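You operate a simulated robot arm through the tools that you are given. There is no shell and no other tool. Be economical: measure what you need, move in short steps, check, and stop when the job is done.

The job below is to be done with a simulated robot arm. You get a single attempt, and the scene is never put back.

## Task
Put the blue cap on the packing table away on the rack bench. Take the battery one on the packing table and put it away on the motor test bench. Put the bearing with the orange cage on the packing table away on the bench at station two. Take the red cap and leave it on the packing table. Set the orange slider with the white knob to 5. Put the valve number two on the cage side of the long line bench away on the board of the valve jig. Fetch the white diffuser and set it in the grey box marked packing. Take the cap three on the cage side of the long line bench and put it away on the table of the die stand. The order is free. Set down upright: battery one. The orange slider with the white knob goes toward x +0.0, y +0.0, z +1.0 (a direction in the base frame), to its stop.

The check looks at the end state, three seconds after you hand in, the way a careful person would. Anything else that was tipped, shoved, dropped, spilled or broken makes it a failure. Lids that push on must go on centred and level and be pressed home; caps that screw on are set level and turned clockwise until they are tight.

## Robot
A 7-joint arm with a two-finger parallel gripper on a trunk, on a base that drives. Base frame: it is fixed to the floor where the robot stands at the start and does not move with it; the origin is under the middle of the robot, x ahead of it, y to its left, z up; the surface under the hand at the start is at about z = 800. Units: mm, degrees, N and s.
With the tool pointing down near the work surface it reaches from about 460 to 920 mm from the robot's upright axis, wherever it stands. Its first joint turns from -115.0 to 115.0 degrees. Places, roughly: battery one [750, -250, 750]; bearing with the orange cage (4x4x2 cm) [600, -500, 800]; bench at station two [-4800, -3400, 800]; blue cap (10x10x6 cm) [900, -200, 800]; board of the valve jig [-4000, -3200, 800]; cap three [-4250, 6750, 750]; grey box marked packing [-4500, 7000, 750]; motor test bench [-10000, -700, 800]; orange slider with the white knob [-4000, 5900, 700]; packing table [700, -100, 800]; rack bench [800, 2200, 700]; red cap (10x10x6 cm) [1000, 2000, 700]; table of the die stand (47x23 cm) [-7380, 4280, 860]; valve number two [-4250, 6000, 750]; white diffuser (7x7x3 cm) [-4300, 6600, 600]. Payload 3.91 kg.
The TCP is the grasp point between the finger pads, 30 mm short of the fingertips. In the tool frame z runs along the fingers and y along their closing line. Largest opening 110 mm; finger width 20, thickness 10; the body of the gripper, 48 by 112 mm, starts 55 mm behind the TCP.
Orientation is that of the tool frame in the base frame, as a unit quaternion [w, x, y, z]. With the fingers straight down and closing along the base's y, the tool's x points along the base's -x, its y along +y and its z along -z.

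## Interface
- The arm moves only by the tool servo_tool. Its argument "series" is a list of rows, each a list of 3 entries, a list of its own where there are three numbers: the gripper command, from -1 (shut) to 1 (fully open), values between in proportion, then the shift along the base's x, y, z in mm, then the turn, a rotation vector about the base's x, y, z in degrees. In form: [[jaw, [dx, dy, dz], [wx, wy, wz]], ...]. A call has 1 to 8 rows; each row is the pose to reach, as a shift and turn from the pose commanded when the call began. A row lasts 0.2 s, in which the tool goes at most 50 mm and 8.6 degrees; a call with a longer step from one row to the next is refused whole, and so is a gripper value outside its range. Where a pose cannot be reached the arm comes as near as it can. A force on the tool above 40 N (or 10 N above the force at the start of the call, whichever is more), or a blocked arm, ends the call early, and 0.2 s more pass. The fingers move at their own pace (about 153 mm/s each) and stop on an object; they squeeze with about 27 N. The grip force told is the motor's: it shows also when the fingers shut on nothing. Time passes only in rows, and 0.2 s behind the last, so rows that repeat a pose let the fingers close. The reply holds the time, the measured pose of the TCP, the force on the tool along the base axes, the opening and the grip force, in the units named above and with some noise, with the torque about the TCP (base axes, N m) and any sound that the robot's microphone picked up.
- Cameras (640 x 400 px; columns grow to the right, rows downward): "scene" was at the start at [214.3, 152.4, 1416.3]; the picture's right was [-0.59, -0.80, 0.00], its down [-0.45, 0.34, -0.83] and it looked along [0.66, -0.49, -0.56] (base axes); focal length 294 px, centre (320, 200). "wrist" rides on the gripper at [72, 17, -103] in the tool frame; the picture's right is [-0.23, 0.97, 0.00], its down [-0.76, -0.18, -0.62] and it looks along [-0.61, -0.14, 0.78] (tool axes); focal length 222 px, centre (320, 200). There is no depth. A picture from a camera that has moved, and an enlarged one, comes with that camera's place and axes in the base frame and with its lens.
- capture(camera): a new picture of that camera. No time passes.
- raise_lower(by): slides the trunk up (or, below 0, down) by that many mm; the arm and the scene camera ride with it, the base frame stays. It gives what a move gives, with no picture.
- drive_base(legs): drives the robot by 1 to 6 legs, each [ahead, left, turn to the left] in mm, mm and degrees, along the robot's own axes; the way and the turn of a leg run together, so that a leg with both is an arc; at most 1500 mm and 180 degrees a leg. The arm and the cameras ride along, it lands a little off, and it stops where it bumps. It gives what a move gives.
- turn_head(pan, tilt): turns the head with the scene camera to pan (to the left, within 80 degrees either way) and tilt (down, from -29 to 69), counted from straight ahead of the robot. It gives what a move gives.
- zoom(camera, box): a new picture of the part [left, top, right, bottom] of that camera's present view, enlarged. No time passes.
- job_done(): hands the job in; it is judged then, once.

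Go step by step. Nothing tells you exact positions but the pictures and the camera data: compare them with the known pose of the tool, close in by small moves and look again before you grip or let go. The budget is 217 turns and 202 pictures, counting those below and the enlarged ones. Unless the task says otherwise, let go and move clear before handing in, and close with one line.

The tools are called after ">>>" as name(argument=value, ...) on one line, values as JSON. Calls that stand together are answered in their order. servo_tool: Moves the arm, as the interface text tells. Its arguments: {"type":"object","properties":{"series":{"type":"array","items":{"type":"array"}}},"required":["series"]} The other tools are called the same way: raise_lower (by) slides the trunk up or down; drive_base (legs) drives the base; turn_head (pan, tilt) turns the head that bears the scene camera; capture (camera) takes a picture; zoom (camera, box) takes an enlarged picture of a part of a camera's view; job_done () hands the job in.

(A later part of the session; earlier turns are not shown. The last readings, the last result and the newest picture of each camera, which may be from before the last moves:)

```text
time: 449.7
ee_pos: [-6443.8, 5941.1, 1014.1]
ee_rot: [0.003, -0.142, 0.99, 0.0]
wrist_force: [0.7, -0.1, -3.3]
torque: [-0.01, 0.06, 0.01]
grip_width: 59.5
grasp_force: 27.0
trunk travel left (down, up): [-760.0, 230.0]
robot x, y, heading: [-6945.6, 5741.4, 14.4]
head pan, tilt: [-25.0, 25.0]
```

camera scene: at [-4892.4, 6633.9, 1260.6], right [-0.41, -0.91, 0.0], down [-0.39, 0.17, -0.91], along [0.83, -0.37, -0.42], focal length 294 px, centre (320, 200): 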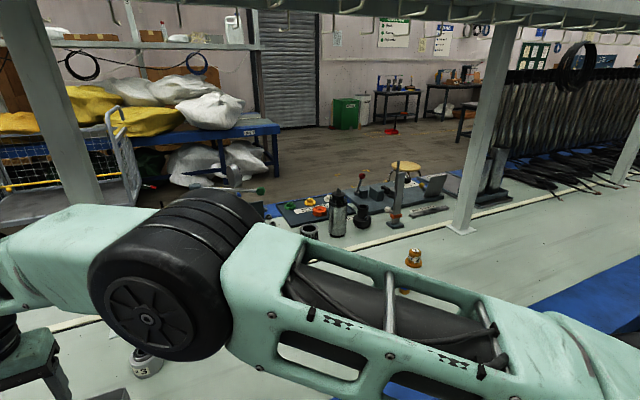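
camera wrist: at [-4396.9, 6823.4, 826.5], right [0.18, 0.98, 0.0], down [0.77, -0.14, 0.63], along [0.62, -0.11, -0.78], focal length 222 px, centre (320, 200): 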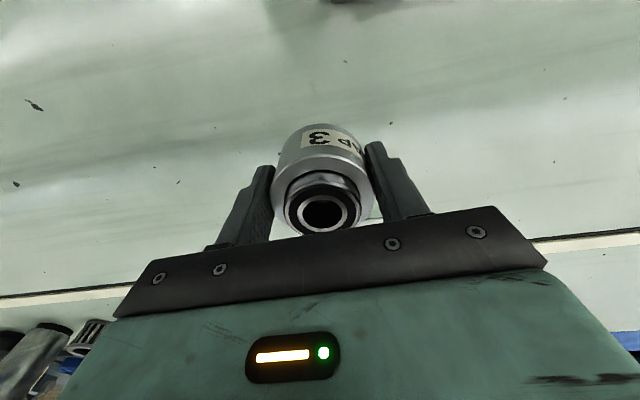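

>>> drive_base(legs=[[-1500, 0, 0], [-700, 0, 0], [0, 0, 75.6], [-1000, 0, 0], [-980, 0, 0]])

>>> drive_base(legs=[[0, -1400, 0], [0, -300, 0]])

>>> turn_head(pan=10, tilt=25)

>>> capture(camera="scene")

```text
time: 473.4
ee_pos: [-9187.0, 3756.0, 1013.2]
ee_rot: [-0.002, 0.717, -0.697, -0.001]
wrist_force: [-0.2, 0.2, -3.1]
torque: [-0.02, -0.04, -0.01]
grip_width: 59.2
grasp_force: 27.3
trunk travel left (down, up): [-760.0, 230.0]
robot x, y, heading: [-9118.5, 3217.9, 89.5]
head pan, tilt: [-25.0, 25.0]
```

```text
time: 482.1
ee_pos: [-7465.4, 3766.2, 1013.7]
ee_rot: [-0.002, 0.724, -0.689, -0.001]
wrist_force: [-0.3, 1.3, -3.4]
torque: [0.0, 0.01, 0.05]
grip_width: 59.1
grasp_force: 27.1
trunk travel left (down, up): [-760.0, 230.0]
robot x, y, heading: [-7381.5, 3230.7, 91.0]
head pan, tilt: [-25.0, 25.0]
```

```text
time: 483.1
ee_pos: [-7465.2, 3765.9, 1013.3]
ee_rot: [-0.001, 0.725, -0.689, -0.002]
wrist_force: [0.8, 0.8, -2.6]
torque: [0.01, -0.02, 0.0]
grip_width: 59.3
grasp_force: 26.8
trunk travel left (down, up): [-760.0, 230.0]
robot x, y, heading: [-7380.5, 3235.4, 90.7]
head pan, tilt: [10.0, 25.0]
```

```text
71 pictures are left
camera scene: at [-7605.6, 3460.8, 1440.6], right [0.98, 0.19, 0.0], down [0.08, -0.42, -0.91], along [-0.17, 0.89, -0.42], focal length 294 px, centre (320, 200)
```

scene: 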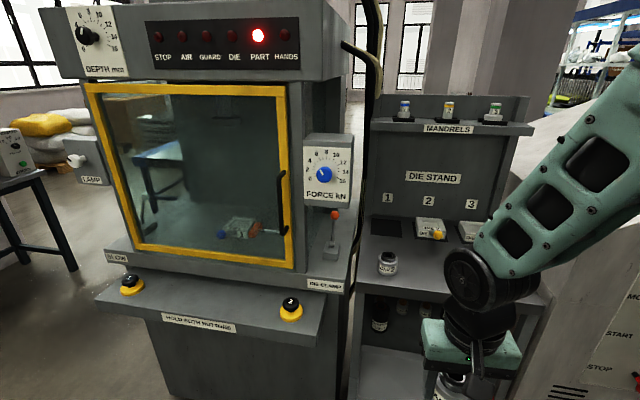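

>>> zoom(camera="scene", box=[340, 170, 560, 320])

```text
2.67 times, centred on (450, 245) of scene
camera zoom: at [-7605.6, 3460.8, 1440.6], right [0.98, 0.19, 0.0], down [0.08, -0.42, -0.91], along [-0.17, 0.89, -0.42], focal length 783 px, centre (-27, 80)
```

zoom: 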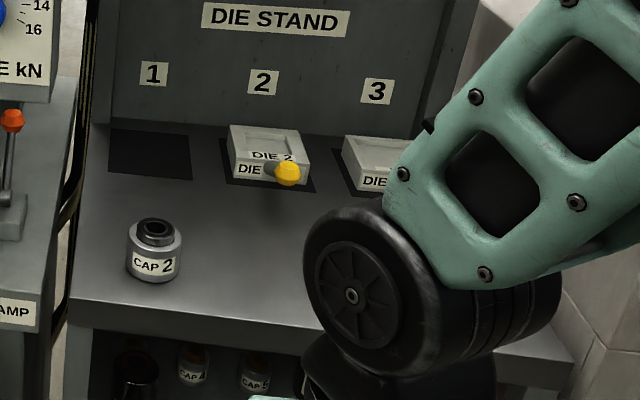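

CAP 2 already stands on the die-stand table; there's free space to its right near (-7425, 4220). Moving in.

>>> drive_base(legs=[[230, 0, -0.7]])

>>> capture(camera="wrist")

>>> capture(camera="scene")

```text
time: 484.9
ee_pos: [-7461.3, 3999.3, 1013.3]
ee_rot: [-0.002, 0.72, -0.694, -0.001]
wrist_force: [0.4, 0.5, -2.9]
torque: [0.0, -0.02, 0.03]
grip_width: 59.4
grasp_force: 27.2
trunk travel left (down, up): [-760.0, 230.0]
robot x, y, heading: [-7381.7, 3466.2, 90.1]
head pan, tilt: [10.0, 25.0]
```

```text
69 pictures are left
camera wrist: at [-7474.7, 3926.9, 1116.3], right [-0.98, 0.19, 0.0], down [0.15, 0.77, 0.63], along [0.12, 0.62, -0.78], focal length 222 px, centre (320, 200)
```

wrist: 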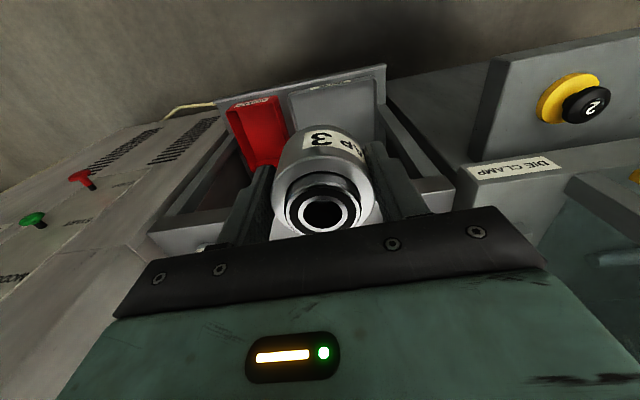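

```text
68 pictures are left
camera scene: at [-7605.0, 3695.9, 1440.6], right [0.98, 0.18, 0.0], down [0.07, -0.42, -0.91], along [-0.16, 0.89, -0.42], focal length 294 px, centre (320, 200)
```

scene: 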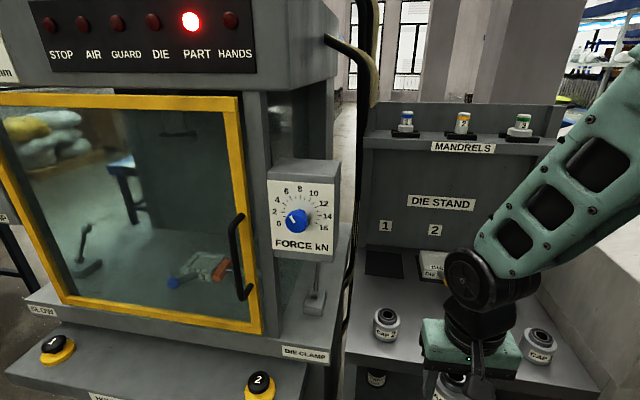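

Caps stand at x ≈ -7542 and -7226, y ≈ 4193 on a table at z ≈ 865. I'll place CAP 3 midway at (-7385, 4205).

>>> servo_tool(series=[[-1, [15, 40, 0], [0, 0, 0]], [-1, [30, 80, 0], [0, 0, 0]], [-1, [45, 120, 0], [0, 0, 0]], [-1, [60, 160, -10], [0, 0, 0]], [-1, [76, 204, -20], [0, 0, 0]], [-1, [76, 206, -45], [0, 0, 0]], [-1, [76, 206, -70], [0, 0, 0]]])

>>> capture(camera="wrist")

>>> zoom(camera="scene", box=[340, 230, 600, 400])

```text
time: 486.5
ee_pos: [-7383.7, 4205.3, 944.0]
ee_rot: [-0.003, 0.721, -0.693, -0.003]
wrist_force: [0.1, -0.4, -3.1]
torque: [-0.02, -0.01, 0.0]
grip_width: 59.3
grasp_force: 26.9
trunk travel left (down, up): [-760.0, 230.0]
robot x, y, heading: [-7385.1, 3463.6, 90.2]
head pan, tilt: [10.0, 25.0]
```

```text
67 pictures are left
camera wrist: at [-7397.0, 4132.8, 1046.4], right [-0.98, 0.19, 0.0], down [0.15, 0.77, 0.63], along [0.12, 0.62, -0.78], focal length 222 px, centre (320, 200)
```

wrist: 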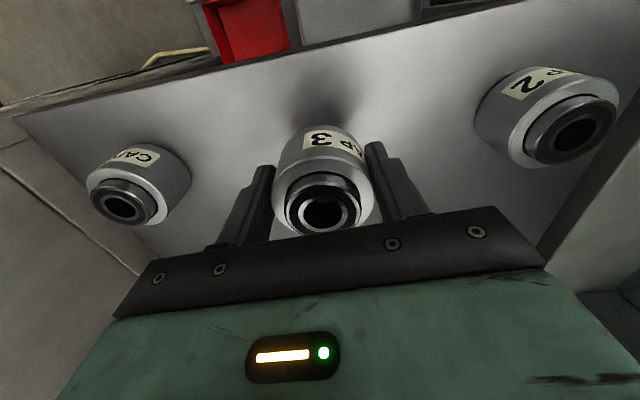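

```text
2.35 times, centred on (470, 315) of scene
camera zoom: at [-7604.9, 3695.8, 1440.7], right [0.98, 0.18, 0.0], down [0.07, -0.42, -0.91], along [-0.16, 0.89, -0.42], focal length 691 px, centre (-33, -71)
```

zoom: 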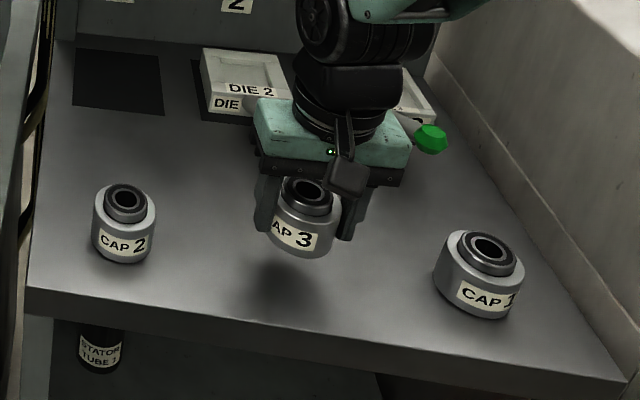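

Exactly between CAP 1 and CAP 2. Lowering to contact.

>>> servo_tool(series=[[-1, [0, 2, -15], [0, 0, 0]], [-1, [0, 2, -25], [0, 0, 0]], [-1, [0, 2, -31], [0, 0, 0]], [-1, [0, 2, -34], [0, 0, 0]], [-1, [0, 2, -37], [0, 0, 0]], [-1, [0, 2, -40], [0, 0, 0]], [-1, [0, 2, -43], [0, 0, 0]], [-1, [0, 2, -46], [0, 0, 0]]])

```text
time: 488.3
ee_pos: [-7385.6, 4207.0, 898.9]
ee_rot: [-0.002, 0.721, -0.693, -0.001]
wrist_force: [0.6, -3.5, 12.8]
torque: [-0.42, 0.15, 0.03]
grip_width: 59.5
grasp_force: 26.9
trunk travel left (down, up): [-760.0, 230.0]
robot x, y, heading: [-7385.2, 3464.1, 90.2]
head pan, tilt: [10.0, 25.0]
```

Contact. Releasing and lifting.

>>> servo_tool(series=[[-1, [0, 0, 0], [0, 0, 0]], [0.35, [0, 0, 0], [0, 0, 0]], [0.35, [0, 0, 0], [0, 0, 0]], [0.35, [0, 0, 25], [0, 0, 0]], [0.35, [0, 0, 60], [0, 0, 0]], [0.35, [0, -10, 95], [0, 0, 0]], [0.35, [0, -45, 120], [0, 0, 0]], [0.35, [0, -90, 130], [0, 0, 0]]])

>>> servo_tool(series=[[0, [0, -45, 0], [0, 0, 0]], [0, [0, -85, 0], [0, 0, 0]], [0, [0, -120, 0], [0, 0, 0]]])

>>> zoom(camera="scene", box=[340, 230, 600, 400])

```text
time: 490.1
ee_pos: [-7383.7, 4119.3, 1028.7]
ee_rot: [-0.001, 0.72, -0.694, -0.001]
wrist_force: [0.2, 0.7, -0.2]
torque: [-0.01, 0.02, -0.04]
grip_width: 74.2
grasp_force: 0.0
trunk travel left (down, up): [-760.0, 230.0]
robot x, y, heading: [-7381.7, 3465.2, 90.1]
head pan, tilt: [10.0, 25.0]
```

```text
time: 490.9
ee_pos: [-7382.0, 3999.5, 1027.7]
ee_rot: [-0.002, 0.721, -0.693, -0.001]
wrist_force: [-0.5, 0.7, 0.0]
torque: [-0.02, -0.04, 0.0]
grip_width: 54.7
grasp_force: 0.1
trunk travel left (down, up): [-760.0, 230.0]
robot x, y, heading: [-7383.0, 3461.5, 90.3]
head pan, tilt: [10.0, 25.0]
```

```text
2.35 times, centred on (470, 315) of scene
camera zoom: at [-7604.9, 3696.3, 1440.6], right [0.98, 0.18, 0.0], down [0.07, -0.42, -0.91], along [-0.16, 0.89, -0.42], focal length 691 px, centre (-33, -71)
```

zoom: 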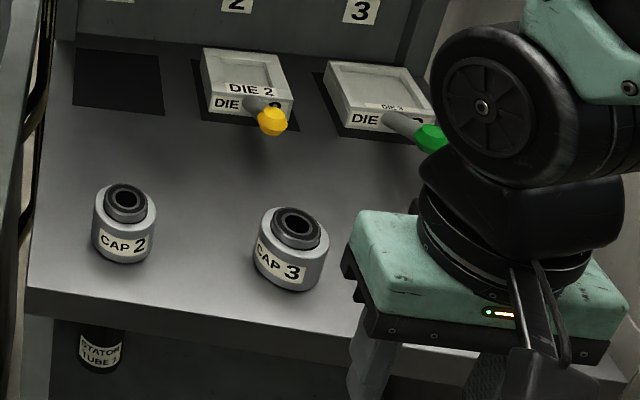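

CAP 3 is in place. Going back around to the line bench for the valve.

>>> drive_base(legs=[[-230, 0, -0.3], [0, 1400, 0], [0, 300, 0], [1000, 0, 0], [1000, 0, 0]])

>>> drive_base(legs=[[0, 0, -75], [1500, 0, 0], [650, 0, 0], [0, 0, -15], [0, 620, 0]])

```text
time: 510.6
ee_pos: [-9163.3, 5758.8, 1028.7]
ee_rot: [-0.001, 0.726, -0.687, 0.0]
wrist_force: [0.2, 0.2, -0.3]
torque: [0.02, 0.0, 0.01]
grip_width: 55.0
grasp_force: 0.1
trunk travel left (down, up): [-760.0, 230.0]
robot x, y, heading: [-9154.4, 5221.3, 91.1]
head pan, tilt: [10.0, 25.0]
```

```text
time: 528.4
ee_pos: [-6562.4, 6404.7, 1028.3]
ee_rot: [0.001, -0.02, 1.0, -0.001]
wrist_force: [0.6, -0.3, 0.7]
torque: [0.0, 0.05, 0.02]
grip_width: 54.9
grasp_force: 0.0
trunk travel left (down, up): [-760.0, 230.0]
robot x, y, heading: [-7098.9, 6403.3, 0.2]
head pan, tilt: [10.0, 25.0]
```

>>> drive_base(legs=[[1500, 0, 0], [505, 0, 0], [0, -140, 0]])

>>> raise_lower(by=-100)

>>> servo_tool(series=[[0.1, [35, -20, -5], [0, 0, 0]], [0.1, [72, -42, -20], [0, 0, 0]], [0.1, [108, -66, -35], [0, 0, 0]], [0.1, [144, -92, -50], [0, 0, 0]], [0.1, [180, -118, -65], [0, 0, 0]], [0.1, [210, -145, -80], [0, 0, 0]], [0.1, [240, -170, -95], [0, 0, 0]]])

>>> capture(camera="wrist")

```text
time: 539.2
ee_pos: [-4568.0, 6299.7, 1028.4]
ee_rot: [0.001, -0.026, 1.0, -0.002]
wrist_force: [0.6, 0.3, 0.1]
torque: [-0.02, 0.01, 0.03]
grip_width: 55.1
grasp_force: 0.0
trunk travel left (down, up): [-760.0, 230.0]
robot x, y, heading: [-5107.2, 6295.8, 0.7]
head pan, tilt: [10.0, 25.0]
```

```text
time: 540.6
ee_pos: [-4568.1, 6300.2, 929.0]
ee_rot: [0.001, -0.026, 1.0, 0.0]
wrist_force: [0.5, 0.4, 0.1]
torque: [0.02, 0.01, 0.02]
grip_width: 55.2
grasp_force: 0.0
trunk travel left (down, up): [-660.0, 330.0]
robot x, y, heading: [-5104.3, 6296.7, 1.0]
head pan, tilt: [10.0, 25.0]
```

```text
time: 542.2
ee_pos: [-4327.3, 6131.0, 834.5]
ee_rot: [0.002, -0.025, 1.0, -0.001]
wrist_force: [-0.5, 0.5, 0.3]
torque: [-0.04, -0.02, -0.03]
grip_width: 60.5
grasp_force: 0.0
trunk travel left (down, up): [-660.0, 330.0]
robot x, y, heading: [-5106.0, 6292.5, 0.7]
head pan, tilt: [10.0, 25.0]
```

```text
64 pictures are left
camera wrist: at [-4399.9, 6145.4, 935.8], right [0.18, 0.98, 0.0], down [0.77, -0.14, 0.63], along [0.62, -0.11, -0.78], focal length 222 px, centre (320, 200)
```

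wrist: 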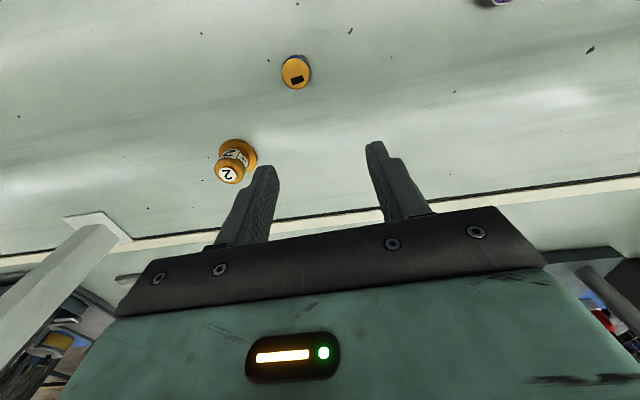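

The valve "2" stands at about (-4258, 5989). I'll nudge the base closer for reach and move over it.

>>> drive_base(legs=[[20, -50, -0.7]])

>>> servo_tool(series=[[0.1, [20, -30, -20], [0, 0, 0]], [0.1, [40, -60, -45], [0, 0, 0]], [0.1, [52, -85, -70], [0, 0, 0]], [0.1, [52, -85, -85], [0, 0, 0]], [0.1, [52, -85, -85], [0, 0, 0]]])

>>> capture(camera="wrist")

```text
time: 543.1
ee_pos: [-4307.4, 6074.5, 832.9]
ee_rot: [0.002, -0.018, 1.0, -0.001]
wrist_force: [-0.1, 0.5, -0.3]
torque: [0.0, -0.02, 0.02]
grip_width: 60.9
grasp_force: 0.1
trunk travel left (down, up): [-660.0, 330.0]
robot x, y, heading: [-5083.6, 6246.3, 0.2]
head pan, tilt: [10.0, 25.0]
```

```text
time: 544.3
ee_pos: [-4257.7, 5989.2, 748.8]
ee_rot: [0.003, -0.018, 1.0, 0.0]
wrist_force: [0.4, 0.3, -0.5]
torque: [0.01, 0.03, 0.01]
grip_width: 60.4
grasp_force: 0.0
trunk travel left (down, up): [-660.0, 330.0]
robot x, y, heading: [-5081.5, 6246.0, 0.2]
head pan, tilt: [10.0, 25.0]
```

```text
63 pictures are left
camera wrist: at [-4330.0, 6003.7, 850.5], right [0.19, 0.98, 0.0], down [0.77, -0.15, 0.63], along [0.62, -0.12, -0.78], focal length 222 px, centre (320, 200)
```

wrist: 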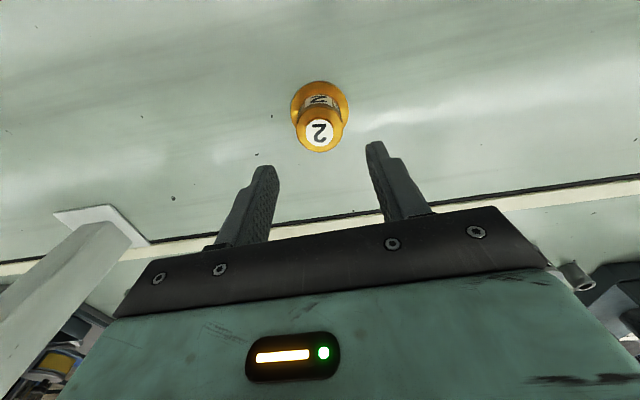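

>>> servo_tool(series=[[0.1, [-12, 3, -20], [0, 0, 0]], [0.1, [-12, 3, -45], [0, 0, 0]], [0.1, [-12, 3, -45], [0, 0, 0]]])

>>> capture(camera="wrist")

```text
time: 545.1
ee_pos: [-4268.7, 5992.3, 703.3]
ee_rot: [0.003, -0.019, 1.0, -0.001]
wrist_force: [0.1, 0.2, 0.4]
torque: [-0.02, 0.01, -0.03]
grip_width: 60.4
grasp_force: 0.0
trunk travel left (down, up): [-660.0, 330.0]
robot x, y, heading: [-5083.1, 6251.8, 0.1]
head pan, tilt: [10.0, 25.0]
```

```text
62 pictures are left
camera wrist: at [-4340.9, 6007.7, 805.5], right [0.19, 0.98, 0.0], down [0.77, -0.15, 0.63], along [0.62, -0.12, -0.78], focal length 222 px, centre (320, 200)
```

wrist: 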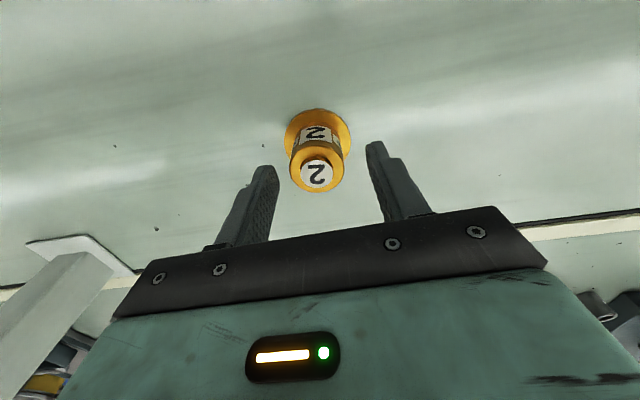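

>>> servo_tool(series=[[0.1, [-2, 0, -20], [0, 0, 0]], [0.1, [-2, 0, -34], [0, 0, 0]], [-1, [-2, 0, -34], [0, 0, 0]], [-1, [-2, 0, -34], [0, 0, 0]], [-1, [-2, 0, -34], [0, 0, 0]], [-1, [-2, 0, -28], [0, 0, 0]], [-1, [-2, 0, -16], [0, 0, 0]], [-1, [-2, 0, 10], [0, 0, 0]]])

>>> capture(camera="wrist")

```text
time: 546.9
ee_pos: [-4268.8, 5990.8, 713.0]
ee_rot: [0.002, -0.019, 1.0, 0.0]
wrist_force: [-0.5, 1.1, -4.0]
torque: [0.01, 0.01, 0.01]
grip_width: 38.6
grasp_force: 26.9
trunk travel left (down, up): [-660.0, 330.0]
robot x, y, heading: [-5083.4, 6247.4, 0.2]
head pan, tilt: [10.0, 25.0]
```

```text
61 pictures are left
camera wrist: at [-4341.0, 6005.5, 815.1], right [0.19, 0.98, 0.0], down [0.77, -0.15, 0.63], along [0.61, -0.12, -0.78], focal length 222 px, centre (320, 200)
```

wrist: 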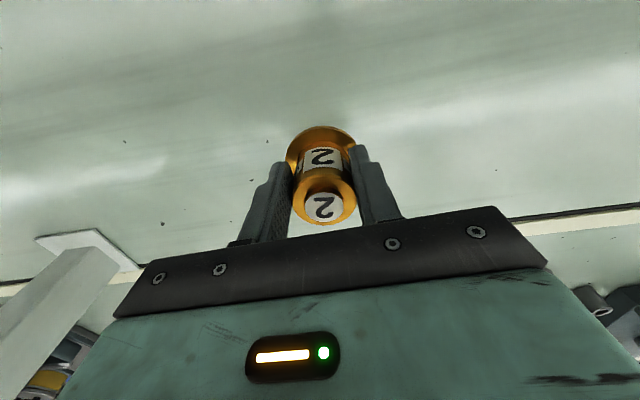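

Valve held. Retracting, then backing out on the known route and on toward the valve jig.

>>> servo_tool(series=[[-1, [-38, 25, 10], [0, 0, 0]], [-1, [-76, 50, 20], [0, 0, 0]], [-1, [-114, 75, 30], [0, 0, 0]], [-1, [-152, 100, 40], [0, 0, 0]], [-1, [-190, 125, 50], [0, 0, 0]], [-1, [-228, 150, 60], [0, 0, 0]], [-1, [-262, 175, 70], [0, 0, 0]], [-1, [-290, 200, 80], [0, 0, 0]]])

>>> raise_lower(by=200)

>>> drive_base(legs=[[0, 170, 0], [-1400, 0, 0], [-500, 0, 0], [0, -680, 0], [0, 0, 14]])

```text
time: 548.7
ee_pos: [-4560.1, 6191.8, 795.0]
ee_rot: [0.002, -0.019, 1.0, 0.0]
wrist_force: [0.9, -0.3, -4.5]
torque: [0.02, 0.08, -0.05]
grip_width: 38.3
grasp_force: 27.0
trunk travel left (down, up): [-660.0, 330.0]
robot x, y, heading: [-5084.8, 6245.8, 0.3]
head pan, tilt: [10.0, 25.0]
```

```text
time: 550.9
ee_pos: [-4559.5, 6191.7, 995.9]
ee_rot: [0.001, -0.02, 1.0, -0.001]
wrist_force: [-0.8, 0.3, -3.5]
torque: [0.0, 0.03, -0.01]
grip_width: 38.6
grasp_force: 27.0
trunk travel left (down, up): [-860.0, 130.0]
robot x, y, heading: [-5078.1, 6245.8, -0.0]
head pan, tilt: [10.0, 25.0]
```

```text
time: 565.5
ee_pos: [-6428.1, 5812.9, 994.9]
ee_rot: [0.002, -0.139, 0.99, -0.001]
wrist_force: [-0.3, -0.7, -3.9]
torque: [-0.01, -0.01, 0.02]
grip_width: 38.4
grasp_force: 27.0
trunk travel left (down, up): [-860.0, 130.0]
robot x, y, heading: [-6948.0, 5739.7, 13.8]
head pan, tilt: [10.0, 25.0]
```

>>> drive_base(legs=[[-1500, 0, 0], [-690, 0, 0], [0, 0, 76.2], [-1000, 0, 0], [-980, 0, 0]])

>>> drive_base(legs=[[0, 0, -90], [1500, 0, 0], [930, 0, 0]])

```text
time: 589.4
ee_pos: [-8974.8, 3753.9, 995.2]
ee_rot: [-0.002, 0.749, -0.662, -0.001]
wrist_force: [1.0, 0.0, -4.6]
torque: [-0.06, -0.02, -0.01]
grip_width: 38.6
grasp_force: 26.7
trunk travel left (down, up): [-860.0, 130.0]
robot x, y, heading: [-8983.1, 3227.3, 95.2]
head pan, tilt: [10.0, 25.0]
```

```text
time: 605.1
ee_pos: [-6046.9, 3435.1, 994.3]
ee_rot: [0.001, -0.063, 0.998, 0.0]
wrist_force: [0.6, 0.6, -3.5]
torque: [-0.05, 0.01, -0.01]
grip_width: 38.4
grasp_force: 27.1
trunk travel left (down, up): [-860.0, 130.0]
robot x, y, heading: [-6571.1, 3443.3, 5.4]
head pan, tilt: [10.0, 25.0]
```

>>> drive_base(legs=[[-140, 0, 0], [0, 0, -95.4], [1450, 0, 0], [550, 270, 0], [1350, 0, 0]])

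>>> drive_base(legs=[[0, 1500, 0], [1300, 400, 0], [900, 450, 0]])

>>> turn_head(pan=0, tilt=30)

>>> capture(camera="scene")

```text
time: 626.6
ee_pos: [-6317.7, -429.7, 994.0]
ee_rot: [0.001, 0.672, 0.741, -0.002]
wrist_force: [-0.1, 0.3, -3.6]
torque: [0.06, 0.0, -0.02]
grip_width: 38.6
grasp_force: 26.9
trunk travel left (down, up): [-860.0, 130.0]
robot x, y, heading: [-6293.9, 97.8, -86.5]
head pan, tilt: [10.0, 25.0]
```

```text
time: 645.1
ee_pos: [-3811.1, -2453.3, 996.1]
ee_rot: [0.001, 0.66, 0.751, -0.001]
wrist_force: [-0.3, -0.5, -4.0]
torque: [0.03, 0.02, 0.0]
grip_width: 38.3
grasp_force: 26.8
trunk travel left (down, up): [-860.0, 130.0]
robot x, y, heading: [-3805.1, -1930.9, -84.6]
head pan, tilt: [10.0, 25.0]
```

```text
time: 645.8
ee_pos: [-3811.8, -2454.7, 994.7]
ee_rot: [0.001, 0.66, 0.751, -0.003]
wrist_force: [-0.5, -0.1, -4.1]
torque: [0.06, 0.03, -0.03]
grip_width: 38.5
grasp_force: 26.9
trunk travel left (down, up): [-860.0, 130.0]
robot x, y, heading: [-3807.0, -1927.5, -84.5]
head pan, tilt: [0.0, 30.0]
```

```text
60 pictures are left
camera scene: at [-3577.7, -2141.2, 1532.7], right [-1.0, -0.09, 0.0], down [-0.05, 0.5, -0.87], along [0.08, -0.86, -0.5], focal length 294 px, centre (320, 200)
```

scene: 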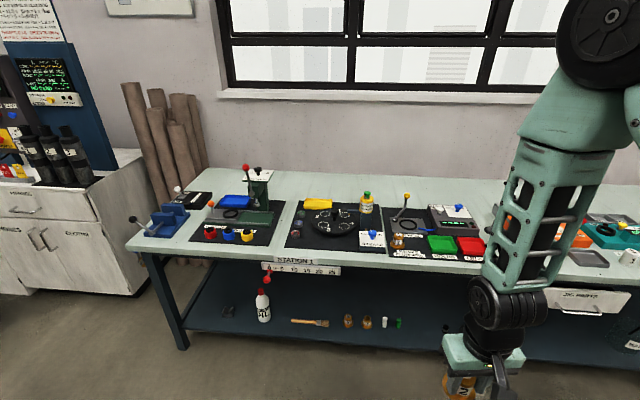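

>>> zoom(camera="scene", box=[360, 180, 510, 280])

```text
4.00 times, centred on (435, 230) of scene
camera zoom: at [-3577.7, -2141.2, 1532.7], right [-1.0, -0.09, 0.0], down [-0.05, 0.5, -0.87], along [0.08, -0.86, -0.5], focal length 1175 px, centre (-140, 80)
```

zoom: 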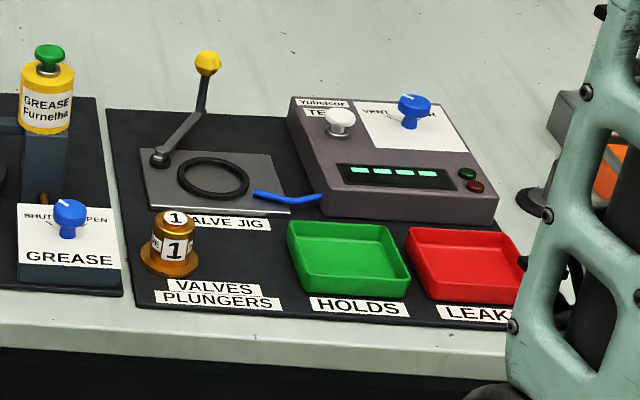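

Valve 1 stands on the jig board's VALVES area; there's a free gap to its right (between it and the green tray) at about (-3882, -3122). I'll approach and turn the hand 90° so the fingers close front-to-back.

>>> drive_base(legs=[[470, 0, -5.4]])

>>> servo_tool(series=[[-1, [0, 0, 5], [0, 0, 8]], [-1, [0, 0, 10], [0, 0, 16]], [-1, [0, 0, 10], [0, 0, 24]], [-1, [0, 0, 10], [0, 0, 32]], [-1, [0, 0, 10], [0, 0, 40]], [-1, [0, 0, 10], [0, 0, 48]], [-1, [0, 0, 10], [0, 0, 56]], [-1, [0, 0, 10], [0, 0, 64]]])

>>> servo_tool(series=[[-1, [0, -20, 0], [0, 0, 8]], [-1, [0, -50, 0], [0, 0, 16]], [-1, [0, -80, 0], [0, 0, 24]], [-1, [0, -100, 0], [0, 0, 26]]])

>>> turn_head(pan=-5, tilt=45)

>>> capture(camera="scene")

```text
time: 648.7
ee_pos: [-3836.7, -2924.3, 995.1]
ee_rot: [0.0, 0.694, 0.72, -0.002]
wrist_force: [0.6, 0.1, -4.9]
torque: [0.07, -0.01, 0.03]
grip_width: 38.5
grasp_force: 27.2
trunk travel left (down, up): [-860.0, 130.0]
robot x, y, heading: [-3784.3, -2401.1, -90.1]
head pan, tilt: [0.0, 30.0]
```

```text
time: 650.5
ee_pos: [-3837.0, -2924.7, 1004.2]
ee_rot: [0.002, 0.206, 0.979, -0.001]
wrist_force: [0.1, -0.8, -3.7]
torque: [0.04, 0.03, 0.04]
grip_width: 38.5
grasp_force: 27.0
trunk travel left (down, up): [-860.0, 130.0]
robot x, y, heading: [-3784.3, -2401.1, -89.7]
head pan, tilt: [0.0, 30.0]
```

```text
time: 651.5
ee_pos: [-3837.7, -3025.8, 1004.9]
ee_rot: [0.001, -0.019, 1.0, -0.001]
wrist_force: [0.7, -0.5, -3.8]
torque: [0.0, 0.07, 0.03]
grip_width: 38.6
grasp_force: 27.7
trunk travel left (down, up): [-860.0, 130.0]
robot x, y, heading: [-3783.6, -2404.3, -89.8]
head pan, tilt: [0.0, 30.0]
```

```text
time: 652.2
ee_pos: [-3838.6, -3025.5, 1005.8]
ee_rot: [0.001, -0.019, 1.0, -0.001]
wrist_force: [-0.2, -0.6, -4.0]
torque: [0.01, 0.05, 0.0]
grip_width: 38.8
grasp_force: 26.6
trunk travel left (down, up): [-860.0, 130.0]
robot x, y, heading: [-3782.3, -2402.1, -89.8]
head pan, tilt: [-5.0, 45.0]
```

```text
58 pictures are left
camera scene: at [-3582.8, -2625.9, 1510.1], right [-1.0, 0.09, 0.0], down [0.06, 0.7, -0.71], along [-0.06, -0.7, -0.71], focal length 294 px, centre (320, 200)
```

scene: 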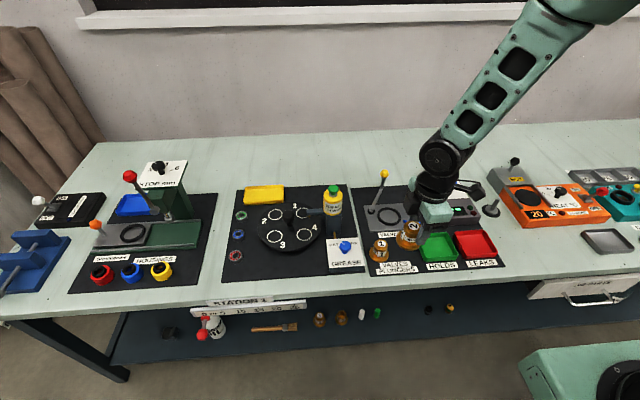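

>>> servo_tool(series=[[-1, [-15, -30, -20], [0, 0, 0]], [-1, [-36, -65, -45], [0, 0, 0]], [-1, [-36, -75, -85], [0, 0, 0]], [-1, [-36, -75, -125], [0, 0, 0]], [-1, [-36, -75, -145], [0, 0, 0]], [-1, [-36, -75, -145], [0, 0, 0]]])

>>> capture(camera="wrist")

>>> zoom(camera="scene", box=[345, 180, 515, 290])

```text
time: 653.6
ee_pos: [-3872.7, -3100.3, 858.6]
ee_rot: [0.002, -0.018, 1.0, 0.0]
wrist_force: [0.7, 0.0, -4.1]
torque: [0.01, 0.05, 0.02]
grip_width: 38.2
grasp_force: 26.9
trunk travel left (down, up): [-860.0, 130.0]
robot x, y, heading: [-3780.2, -2400.1, -90.0]
head pan, tilt: [-5.0, 45.0]
```

```text
57 pictures are left
camera wrist: at [-3946.0, -3085.7, 961.2], right [0.19, 0.98, 0.0], down [0.77, -0.15, 0.63], along [0.61, -0.12, -0.78], focal length 222 px, centre (320, 200)
```

wrist: 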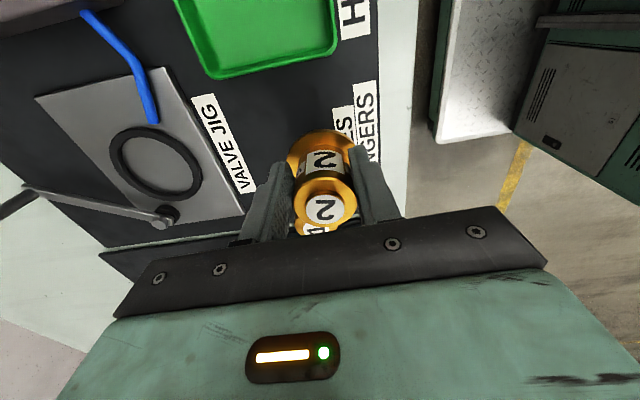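

```text
3.64 times, centred on (430, 235) of scene
camera zoom: at [-3582.9, -2625.9, 1510.0], right [-1.0, 0.09, 0.0], down [0.06, 0.7, -0.71], along [-0.06, -0.7, -0.71], focal length 1068 px, centre (-80, 73)
```

zoom: 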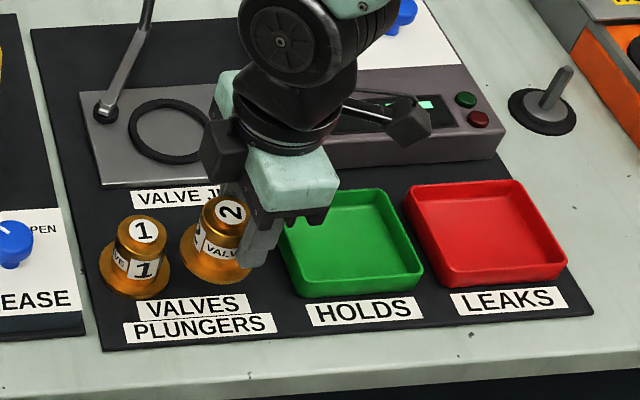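

Landing spot is clear between valve 1 and the green tray. Lowering to contact.

>>> servo_tool(series=[[-1, [0, 0, -15], [0, 0, 0]], [-1, [0, 0, -25], [0, 0, 0]], [-1, [0, 0, -31], [0, 0, 0]], [-1, [0, 0, -35], [0, 0, 0]], [-1, [0, 0, -38], [0, 0, 0]], [-1, [0, 0, -41], [0, 0, 0]], [-1, [0, 0, -44], [0, 0, 0]], [-1, [0, 0, -47], [0, 0, 0]]])

>>> zoom(camera="scene", box=[345, 180, 515, 290])

```text
time: 655.4
ee_pos: [-3875.2, -3101.1, 814.4]
ee_rot: [0.002, -0.019, 1.0, -0.001]
wrist_force: [-1.9, 2.2, 19.4]
torque: [0.5, -0.12, 0.1]
grip_width: 38.5
grasp_force: 26.9
trunk travel left (down, up): [-860.0, 130.0]
robot x, y, heading: [-3779.2, -2402.2, -90.1]
head pan, tilt: [-5.0, 45.0]
```

```text
3.64 times, centred on (430, 235) of scene
camera zoom: at [-3582.8, -2624.7, 1510.5], right [-1.0, 0.09, 0.0], down [0.06, 0.7, -0.71], along [-0.06, -0.7, -0.71], focal length 1068 px, centre (-80, 73)
```

zoom: 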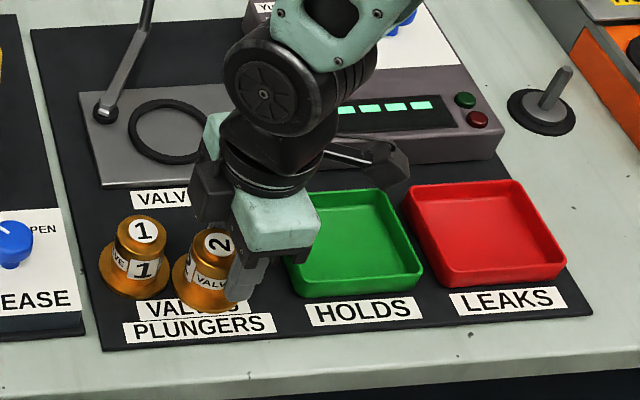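

Contact made. Releasing gently and lifting.

>>> servo_tool(series=[[-1, [0, 0, 1], [0, 0, 0]], [-0.1, [0, 0, 1], [0, 0, 0]], [0.05, [0, 0, 1], [0, 0, 0]], [0.05, [0, 0, 20], [0, 0, 0]], [0.05, [0, 0, 55], [0, 0, 0]], [0.05, [0, 0, 100], [0, 0, 0]], [0.05, [0, 20, 145], [0, 0, 0]], [0.05, [0, 60, 165], [0, 0, 0]]])

>>> zoom(camera="scene", box=[345, 180, 515, 290])

```text
time: 657.2
ee_pos: [-3875.2, -3040.8, 978.5]
ee_rot: [0.002, -0.018, 1.0, -0.001]
wrist_force: [0.0, -0.7, -0.1]
torque: [0.02, 0.0, 0.01]
grip_width: 57.6
grasp_force: 0.1
trunk travel left (down, up): [-860.0, 130.0]
robot x, y, heading: [-3782.0, -2401.2, -90.2]
head pan, tilt: [-5.0, 45.0]
```

```text
3.64 times, centred on (430, 235) of scene
camera zoom: at [-3583.0, -2626.2, 1510.0], right [-1.0, 0.09, 0.0], down [0.06, 0.7, -0.71], along [-0.06, -0.7, -0.71], focal length 1068 px, centre (-80, 73)
```

zoom: 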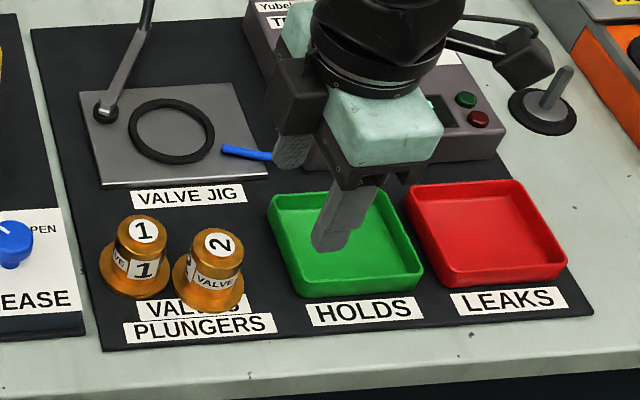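

Valve two stands on the jig board. Now to the slider from the east side of the line bench: driving north to look for the aisle.

>>> drive_base(legs=[[-350, 0, 0], [0, 0, 90], [0, 0, 90], [1300, -680, 0], [1000, 0, 0]])

>>> turn_head(pan=0, tilt=12)

>>> capture(camera="scene")

```text
time: 678.7
ee_pos: [-2886.8, 835.7, 977.6]
ee_rot: [0.0, 1.0, -0.001, -0.001]
wrist_force: [-1.0, -1.0, 0.2]
torque: [-0.01, -0.01, 0.03]
grip_width: 57.6
grasp_force: 0.0
trunk travel left (down, up): [-860.0, 130.0]
robot x, y, heading: [-3006.7, 205.7, 87.7]
head pan, tilt: [-5.0, 45.0]
```

```text
time: 679.7
ee_pos: [-2886.9, 836.1, 978.0]
ee_rot: [-0.001, 1.0, -0.001, -0.002]
wrist_force: [0.4, 0.7, 0.0]
torque: [0.0, -0.02, 0.01]
grip_width: 57.8
grasp_force: 0.1
trunk travel left (down, up): [-860.0, 130.0]
robot x, y, heading: [-3003.8, 204.2, 87.9]
head pan, tilt: [0.0, 12.0]
```

```text
53 pictures are left
camera scene: at [-3198.4, 447.1, 1561.7], right [1.0, -0.04, 0.0], down [-0.01, -0.21, -0.98], along [0.04, 0.98, -0.21], focal length 294 px, centre (320, 200)
```

scene: 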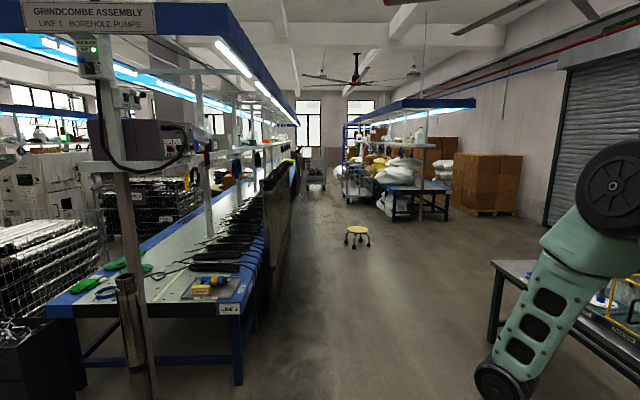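

The east aisle is open (one stool at about (-2490, 4540)). Driving up it in steps.

>>> drive_base(legs=[[0, 0, 2.1], [1450, 80, 0], [1400, 0, 0]])

```text
time: 693.7
ee_pos: [-2974.0, 3664.9, 977.1]
ee_rot: [-0.001, 1.0, 0.02, -0.002]
wrist_force: [0.9, 1.1, -0.9]
torque: [0.0, 0.01, 0.0]
grip_width: 57.8
grasp_force: 0.1
trunk travel left (down, up): [-860.0, 130.0]
robot x, y, heading: [-3065.0, 3024.1, 90.0]
head pan, tilt: [0.0, 12.0]
```

>>> drive_base(legs=[[1400, 0, 0], [1450, 0, 0]])

>>> turn_head(pan=70, tilt=30)

>>> capture(camera="scene")

```text
time: 707.6
ee_pos: [-2982.0, 6536.7, 977.0]
ee_rot: [-0.001, 1.0, 0.024, -0.001]
wrist_force: [-0.6, 0.5, 0.3]
torque: [0.0, 0.01, -0.02]
grip_width: 57.6
grasp_force: 0.1
trunk travel left (down, up): [-860.0, 130.0]
robot x, y, heading: [-3065.8, 5901.1, 90.7]
head pan, tilt: [0.0, 12.0]
```

```text
time: 709.0
ee_pos: [-2983.6, 6536.9, 977.3]
ee_rot: [0.0, 1.0, 0.024, -0.002]
wrist_force: [0.4, 0.4, 0.6]
torque: [0.01, -0.01, 0.03]
grip_width: 57.8
grasp_force: 0.1
trunk travel left (down, up): [-860.0, 130.0]
robot x, y, heading: [-3070.4, 5898.0, 90.5]
head pan, tilt: [70.0, 30.0]
```

```text
52 pictures are left
camera scene: at [-3358.6, 6068.6, 1532.7], right [0.33, 0.94, 0.0], down [0.47, -0.17, -0.87], along [-0.82, 0.29, -0.5], focal length 294 px, centre (320, 200)
```

scene: 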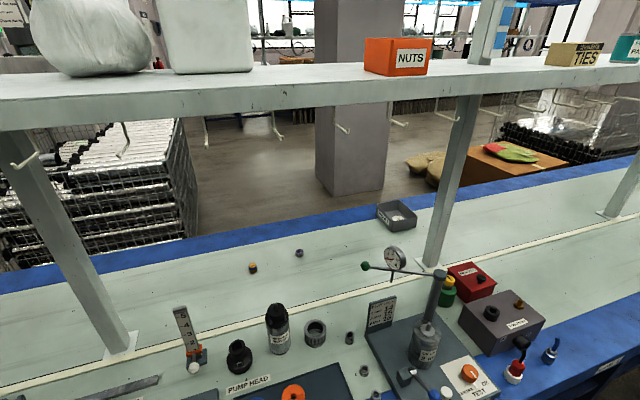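

The slider is visible: a scale plate with an orange carriage and white knob facing this side. Zooming.

>>> zoom(camera="scene", box=[130, 280, 290, 400])

```text
3.33 times, centred on (210, 340) of scene
camera zoom: at [-3358.6, 6068.6, 1532.7], right [0.33, 0.94, 0.0], down [0.47, -0.17, -0.87], along [-0.82, 0.29, -0.5], focal length 979 px, centre (687, -267)
```

zoom: 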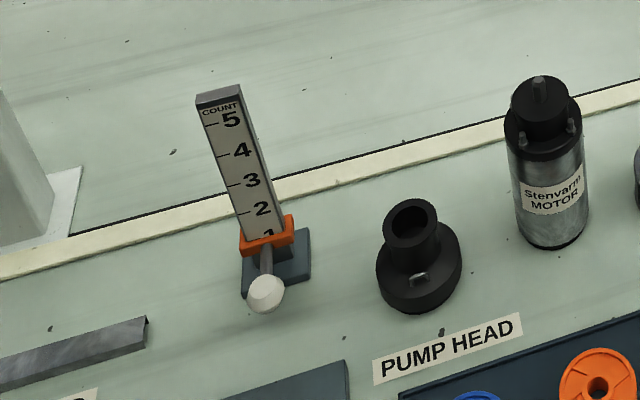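

The knob is at about (-3956, 5888, 680) on a stalk toward this side; the carriage must rise to the "5" at the top. I'll face the bench and lower the trunk a bit.

>>> drive_base(legs=[[0, 0, 89.4], [100, 0, 0]])

>>> raise_lower(by=-150)

>>> servo_tool(series=[[0, [0, 0, 0], [0, 0, -8.5]], [0, [0, 0, 0], [0, 0, -17]], [0, [0, 0, 0], [0, 0, -25.5]], [0, [0, 0, 0], [0, 0, -34]], [0, [0, 0, 0], [0, 0, -42.5]], [0, [0, 0, 0], [0, 0, -51]], [0, [0, 0, 0], [0, 0, -59.5]], [0, [0, 0, 0], [0, 0, -68]]])

```text
time: 714.0
ee_pos: [-3806.7, 5980.7, 978.3]
ee_rot: [0.001, 0.689, 0.725, -0.001]
wrist_force: [-0.4, 0.3, 0.1]
torque: [0.02, 0.02, 0.03]
grip_width: 57.7
grasp_force: 0.1
trunk travel left (down, up): [-860.0, 130.0]
robot x, y, heading: [-3167.1, 5900.3, -179.1]
head pan, tilt: [70.0, 30.0]
```

```text
time: 715.7
ee_pos: [-3806.8, 5981.5, 826.4]
ee_rot: [0.001, 0.689, 0.725, -0.002]
wrist_force: [0.6, -0.7, 0.9]
torque: [0.03, 0.03, 0.0]
grip_width: 57.7
grasp_force: 0.0
trunk travel left (down, up): [-710.0, 280.0]
robot x, y, heading: [-3168.1, 5894.5, -179.3]
head pan, tilt: [70.0, 30.0]
```

```text
time: 717.5
ee_pos: [-3806.0, 5980.8, 828.4]
ee_rot: [-0.001, 0.977, 0.214, -0.002]
wrist_force: [-0.1, 0.0, 0.5]
torque: [0.0, -0.01, -0.01]
grip_width: 54.9
grasp_force: 0.0
trunk travel left (down, up): [-710.0, 280.0]
robot x, y, heading: [-3170.0, 5893.6, -179.0]
head pan, tilt: [70.0, 30.0]
```

>>> servo_tool(series=[[0, [-15, -30, 0], [0, 0, -8]], [0, [-30, -60, 0], [0, 0, -16]], [0, [-50, -90, 0], [0, 0, -24]], [0, [-64, -93, 0], [0, 0, -24.7]], [0, [-64, -93, 0], [0, 0, -24.7]]])

>>> capture(camera="wrist")

>>> turn_head(pan=5, tilt=45)

>>> capture(camera="scene")

```text
time: 718.7
ee_pos: [-3869.7, 5889.0, 825.8]
ee_rot: [0.0, 1.0, 0.003, -0.002]
wrist_force: [0.3, 0.0, -0.3]
torque: [0.02, 0.01, 0.0]
grip_width: 54.8
grasp_force: 0.0
trunk travel left (down, up): [-710.0, 280.0]
robot x, y, heading: [-3167.4, 5897.2, -178.9]
head pan, tilt: [70.0, 30.0]
```

```text
50 pictures are left
camera wrist: at [-3796.9, 5871.9, 928.6], right [-0.22, -0.97, 0.0], down [-0.76, 0.17, 0.63], along [-0.61, 0.14, -0.78], focal length 222 px, centre (320, 200)
```

wrist: 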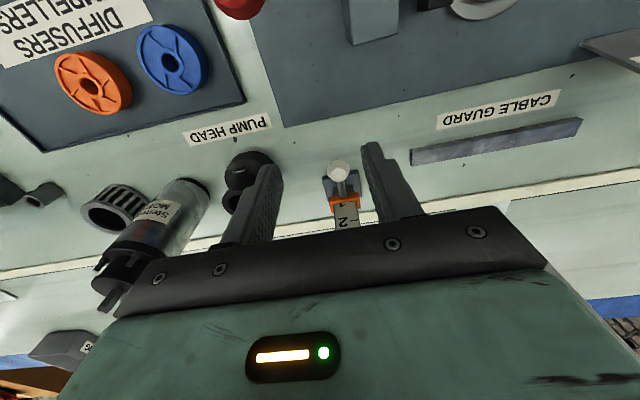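

```text
time: 720.1
ee_pos: [-3869.8, 5887.6, 826.1]
ee_rot: [0.0, 1.0, 0.001, -0.002]
wrist_force: [-0.6, -0.5, 0.1]
torque: [-0.01, 0.04, 0.02]
grip_width: 55.1
grasp_force: 0.1
trunk travel left (down, up): [-710.0, 280.0]
robot x, y, heading: [-3164.3, 5896.6, -179.2]
head pan, tilt: [5.0, 45.0]
```

```text
49 pictures are left
camera scene: at [-3387.4, 5682.4, 1360.1], right [-0.1, 0.99, 0.0], down [0.7, 0.07, -0.71], along [-0.7, -0.07, -0.71], focal length 294 px, centre (320, 200)
```

scene: 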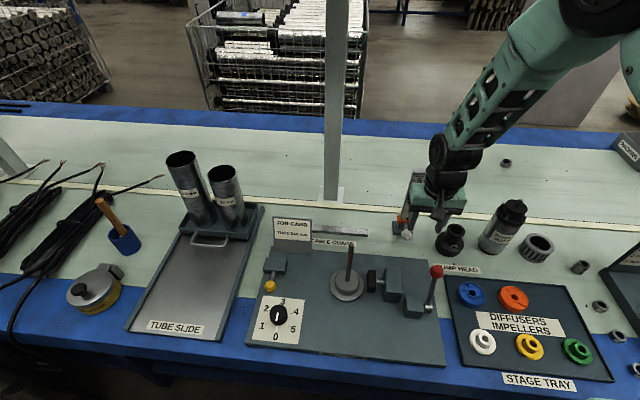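

Knob refined to (-3951, 5884, 680). Moving over it and descending with the fingers straddling it.

>>> servo_tool(series=[[0, [-40, -2, 0], [0, 0, 0]], [0, [-78, -4, 0], [0, 0, 0]], [0, [-80, -4, -35], [0, 0, 0]], [0, [-80, -4, -70], [0, 0, 0]], [0, [-80, -4, -100], [0, 0, 0]], [0, [-80, -4, -100], [0, 0, 0]]])

>>> capture(camera="wrist")

>>> zoom(camera="scene", box=[350, 150, 510, 280])

```text
time: 721.5
ee_pos: [-3947.1, 5886.6, 728.2]
ee_rot: [-0.001, 1.0, 0.002, -0.001]
wrist_force: [-0.4, -0.1, 0.6]
torque: [0.0, 0.0, 0.03]
grip_width: 55.1
grasp_force: 0.1
trunk travel left (down, up): [-710.0, 280.0]
robot x, y, heading: [-3168.4, 5895.9, -179.0]
head pan, tilt: [5.0, 45.0]
```

```text
48 pictures are left
camera wrist: at [-3874.3, 5870.6, 830.0], right [-0.22, -0.97, 0.0], down [-0.76, 0.17, 0.63], along [-0.61, 0.14, -0.78], focal length 222 px, centre (320, 200)
```

wrist: 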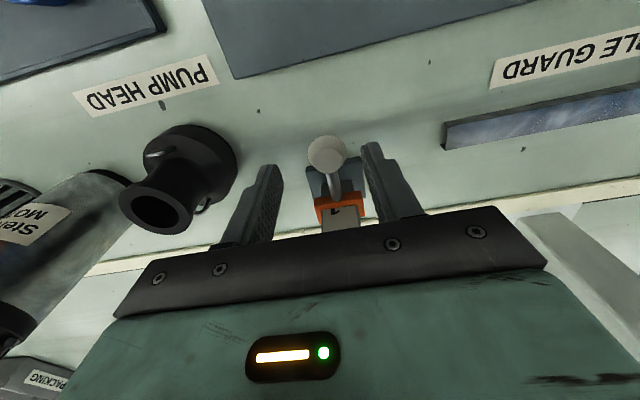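

```text
3.08 times, centred on (430, 215) of scene
camera zoom: at [-3387.3, 5682.4, 1360.1], right [-0.1, 0.99, 0.0], down [0.7, 0.07, -0.71], along [-0.7, -0.07, -0.71], focal length 904 px, centre (-18, 154)
```

zoom: 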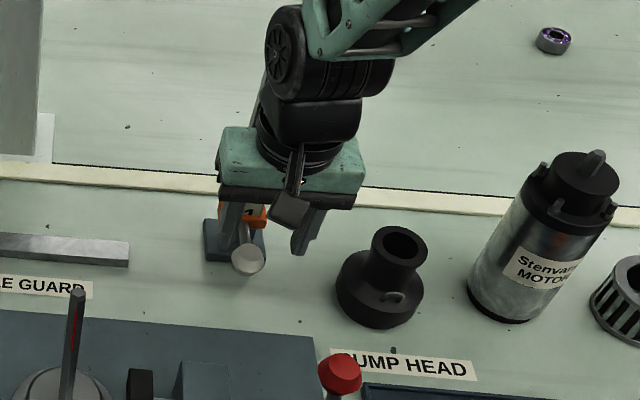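

>>> servo_tool(series=[[0, [-6, -3, -20], [0, 0, 0]], [0, [-6, -3, -40], [0, 0, 0]], [0, [-6, -3, -54], [0, 0, 0]], [0, [-6, -3, -54], [0, 0, 0]]])

>>> capture(camera="wrist")

```text
time: 722.5
ee_pos: [-3955.0, 5882.0, 672.4]
ee_rot: [-0.001, 1.0, 0.002, -0.002]
wrist_force: [-0.8, -0.3, 0.2]
torque: [0.01, -0.02, -0.02]
grip_width: 54.6
grasp_force: 0.0
trunk travel left (down, up): [-710.0, 280.0]
robot x, y, heading: [-3166.4, 5896.9, -179.1]
head pan, tilt: [5.0, 45.0]
```

```text
46 pictures are left
camera wrist: at [-3882.3, 5866.2, 776.2], right [-0.22, -0.97, 0.0], down [-0.76, 0.17, 0.63], along [-0.61, 0.14, -0.78], focal length 222 px, centre (320, 200)
```

wrist: 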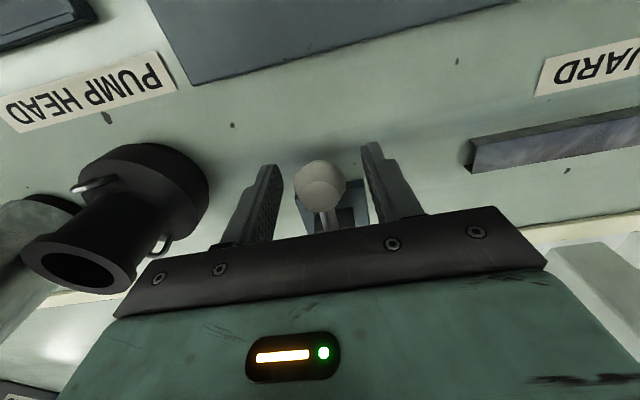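

Centred on the knob. Closing and raising slowly.

>>> servo_tool(series=[[-1, [0, 0, 0], [0, 0, 0]], [-1, [0, 0, 0], [0, 0, 0]], [-1, [0, 0, 6], [0, 0, 0]], [-1, [0, 0, 14], [0, 0, 0]], [-1, [0, 0, 24], [0, 0, 0]], [-1, [0, 0, 36], [0, 0, 0]]])

>>> zoom(camera="scene", box=[350, 150, 510, 280])

```text
time: 723.9
ee_pos: [-3956.0, 5882.2, 711.1]
ee_rot: [-0.002, 1.0, 0.001, -0.002]
wrist_force: [1.2, 14.6, -2.0]
torque: [0.1, -0.27, -0.04]
grip_width: 30.7
grasp_force: 45.0
trunk travel left (down, up): [-710.0, 280.0]
robot x, y, heading: [-3170.8, 5895.1, -179.2]
head pan, tilt: [5.0, 45.0]
```

```text
3.08 times, centred on (430, 215) of scene
camera zoom: at [-3387.4, 5683.1, 1360.2], right [-0.1, 0.99, 0.0], down [0.7, 0.07, -0.71], along [-0.7, -0.07, -0.71], focal length 904 px, centre (-18, 154)
```

zoom: 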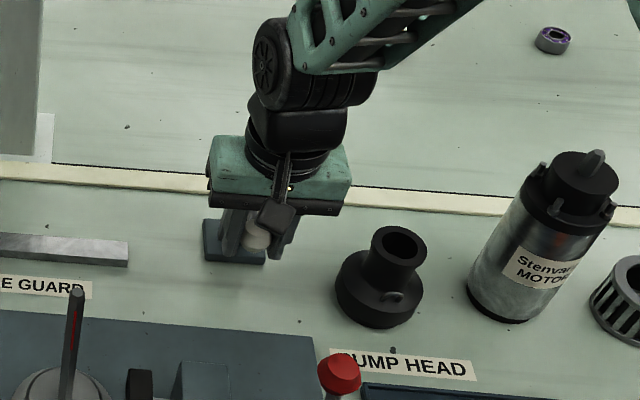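

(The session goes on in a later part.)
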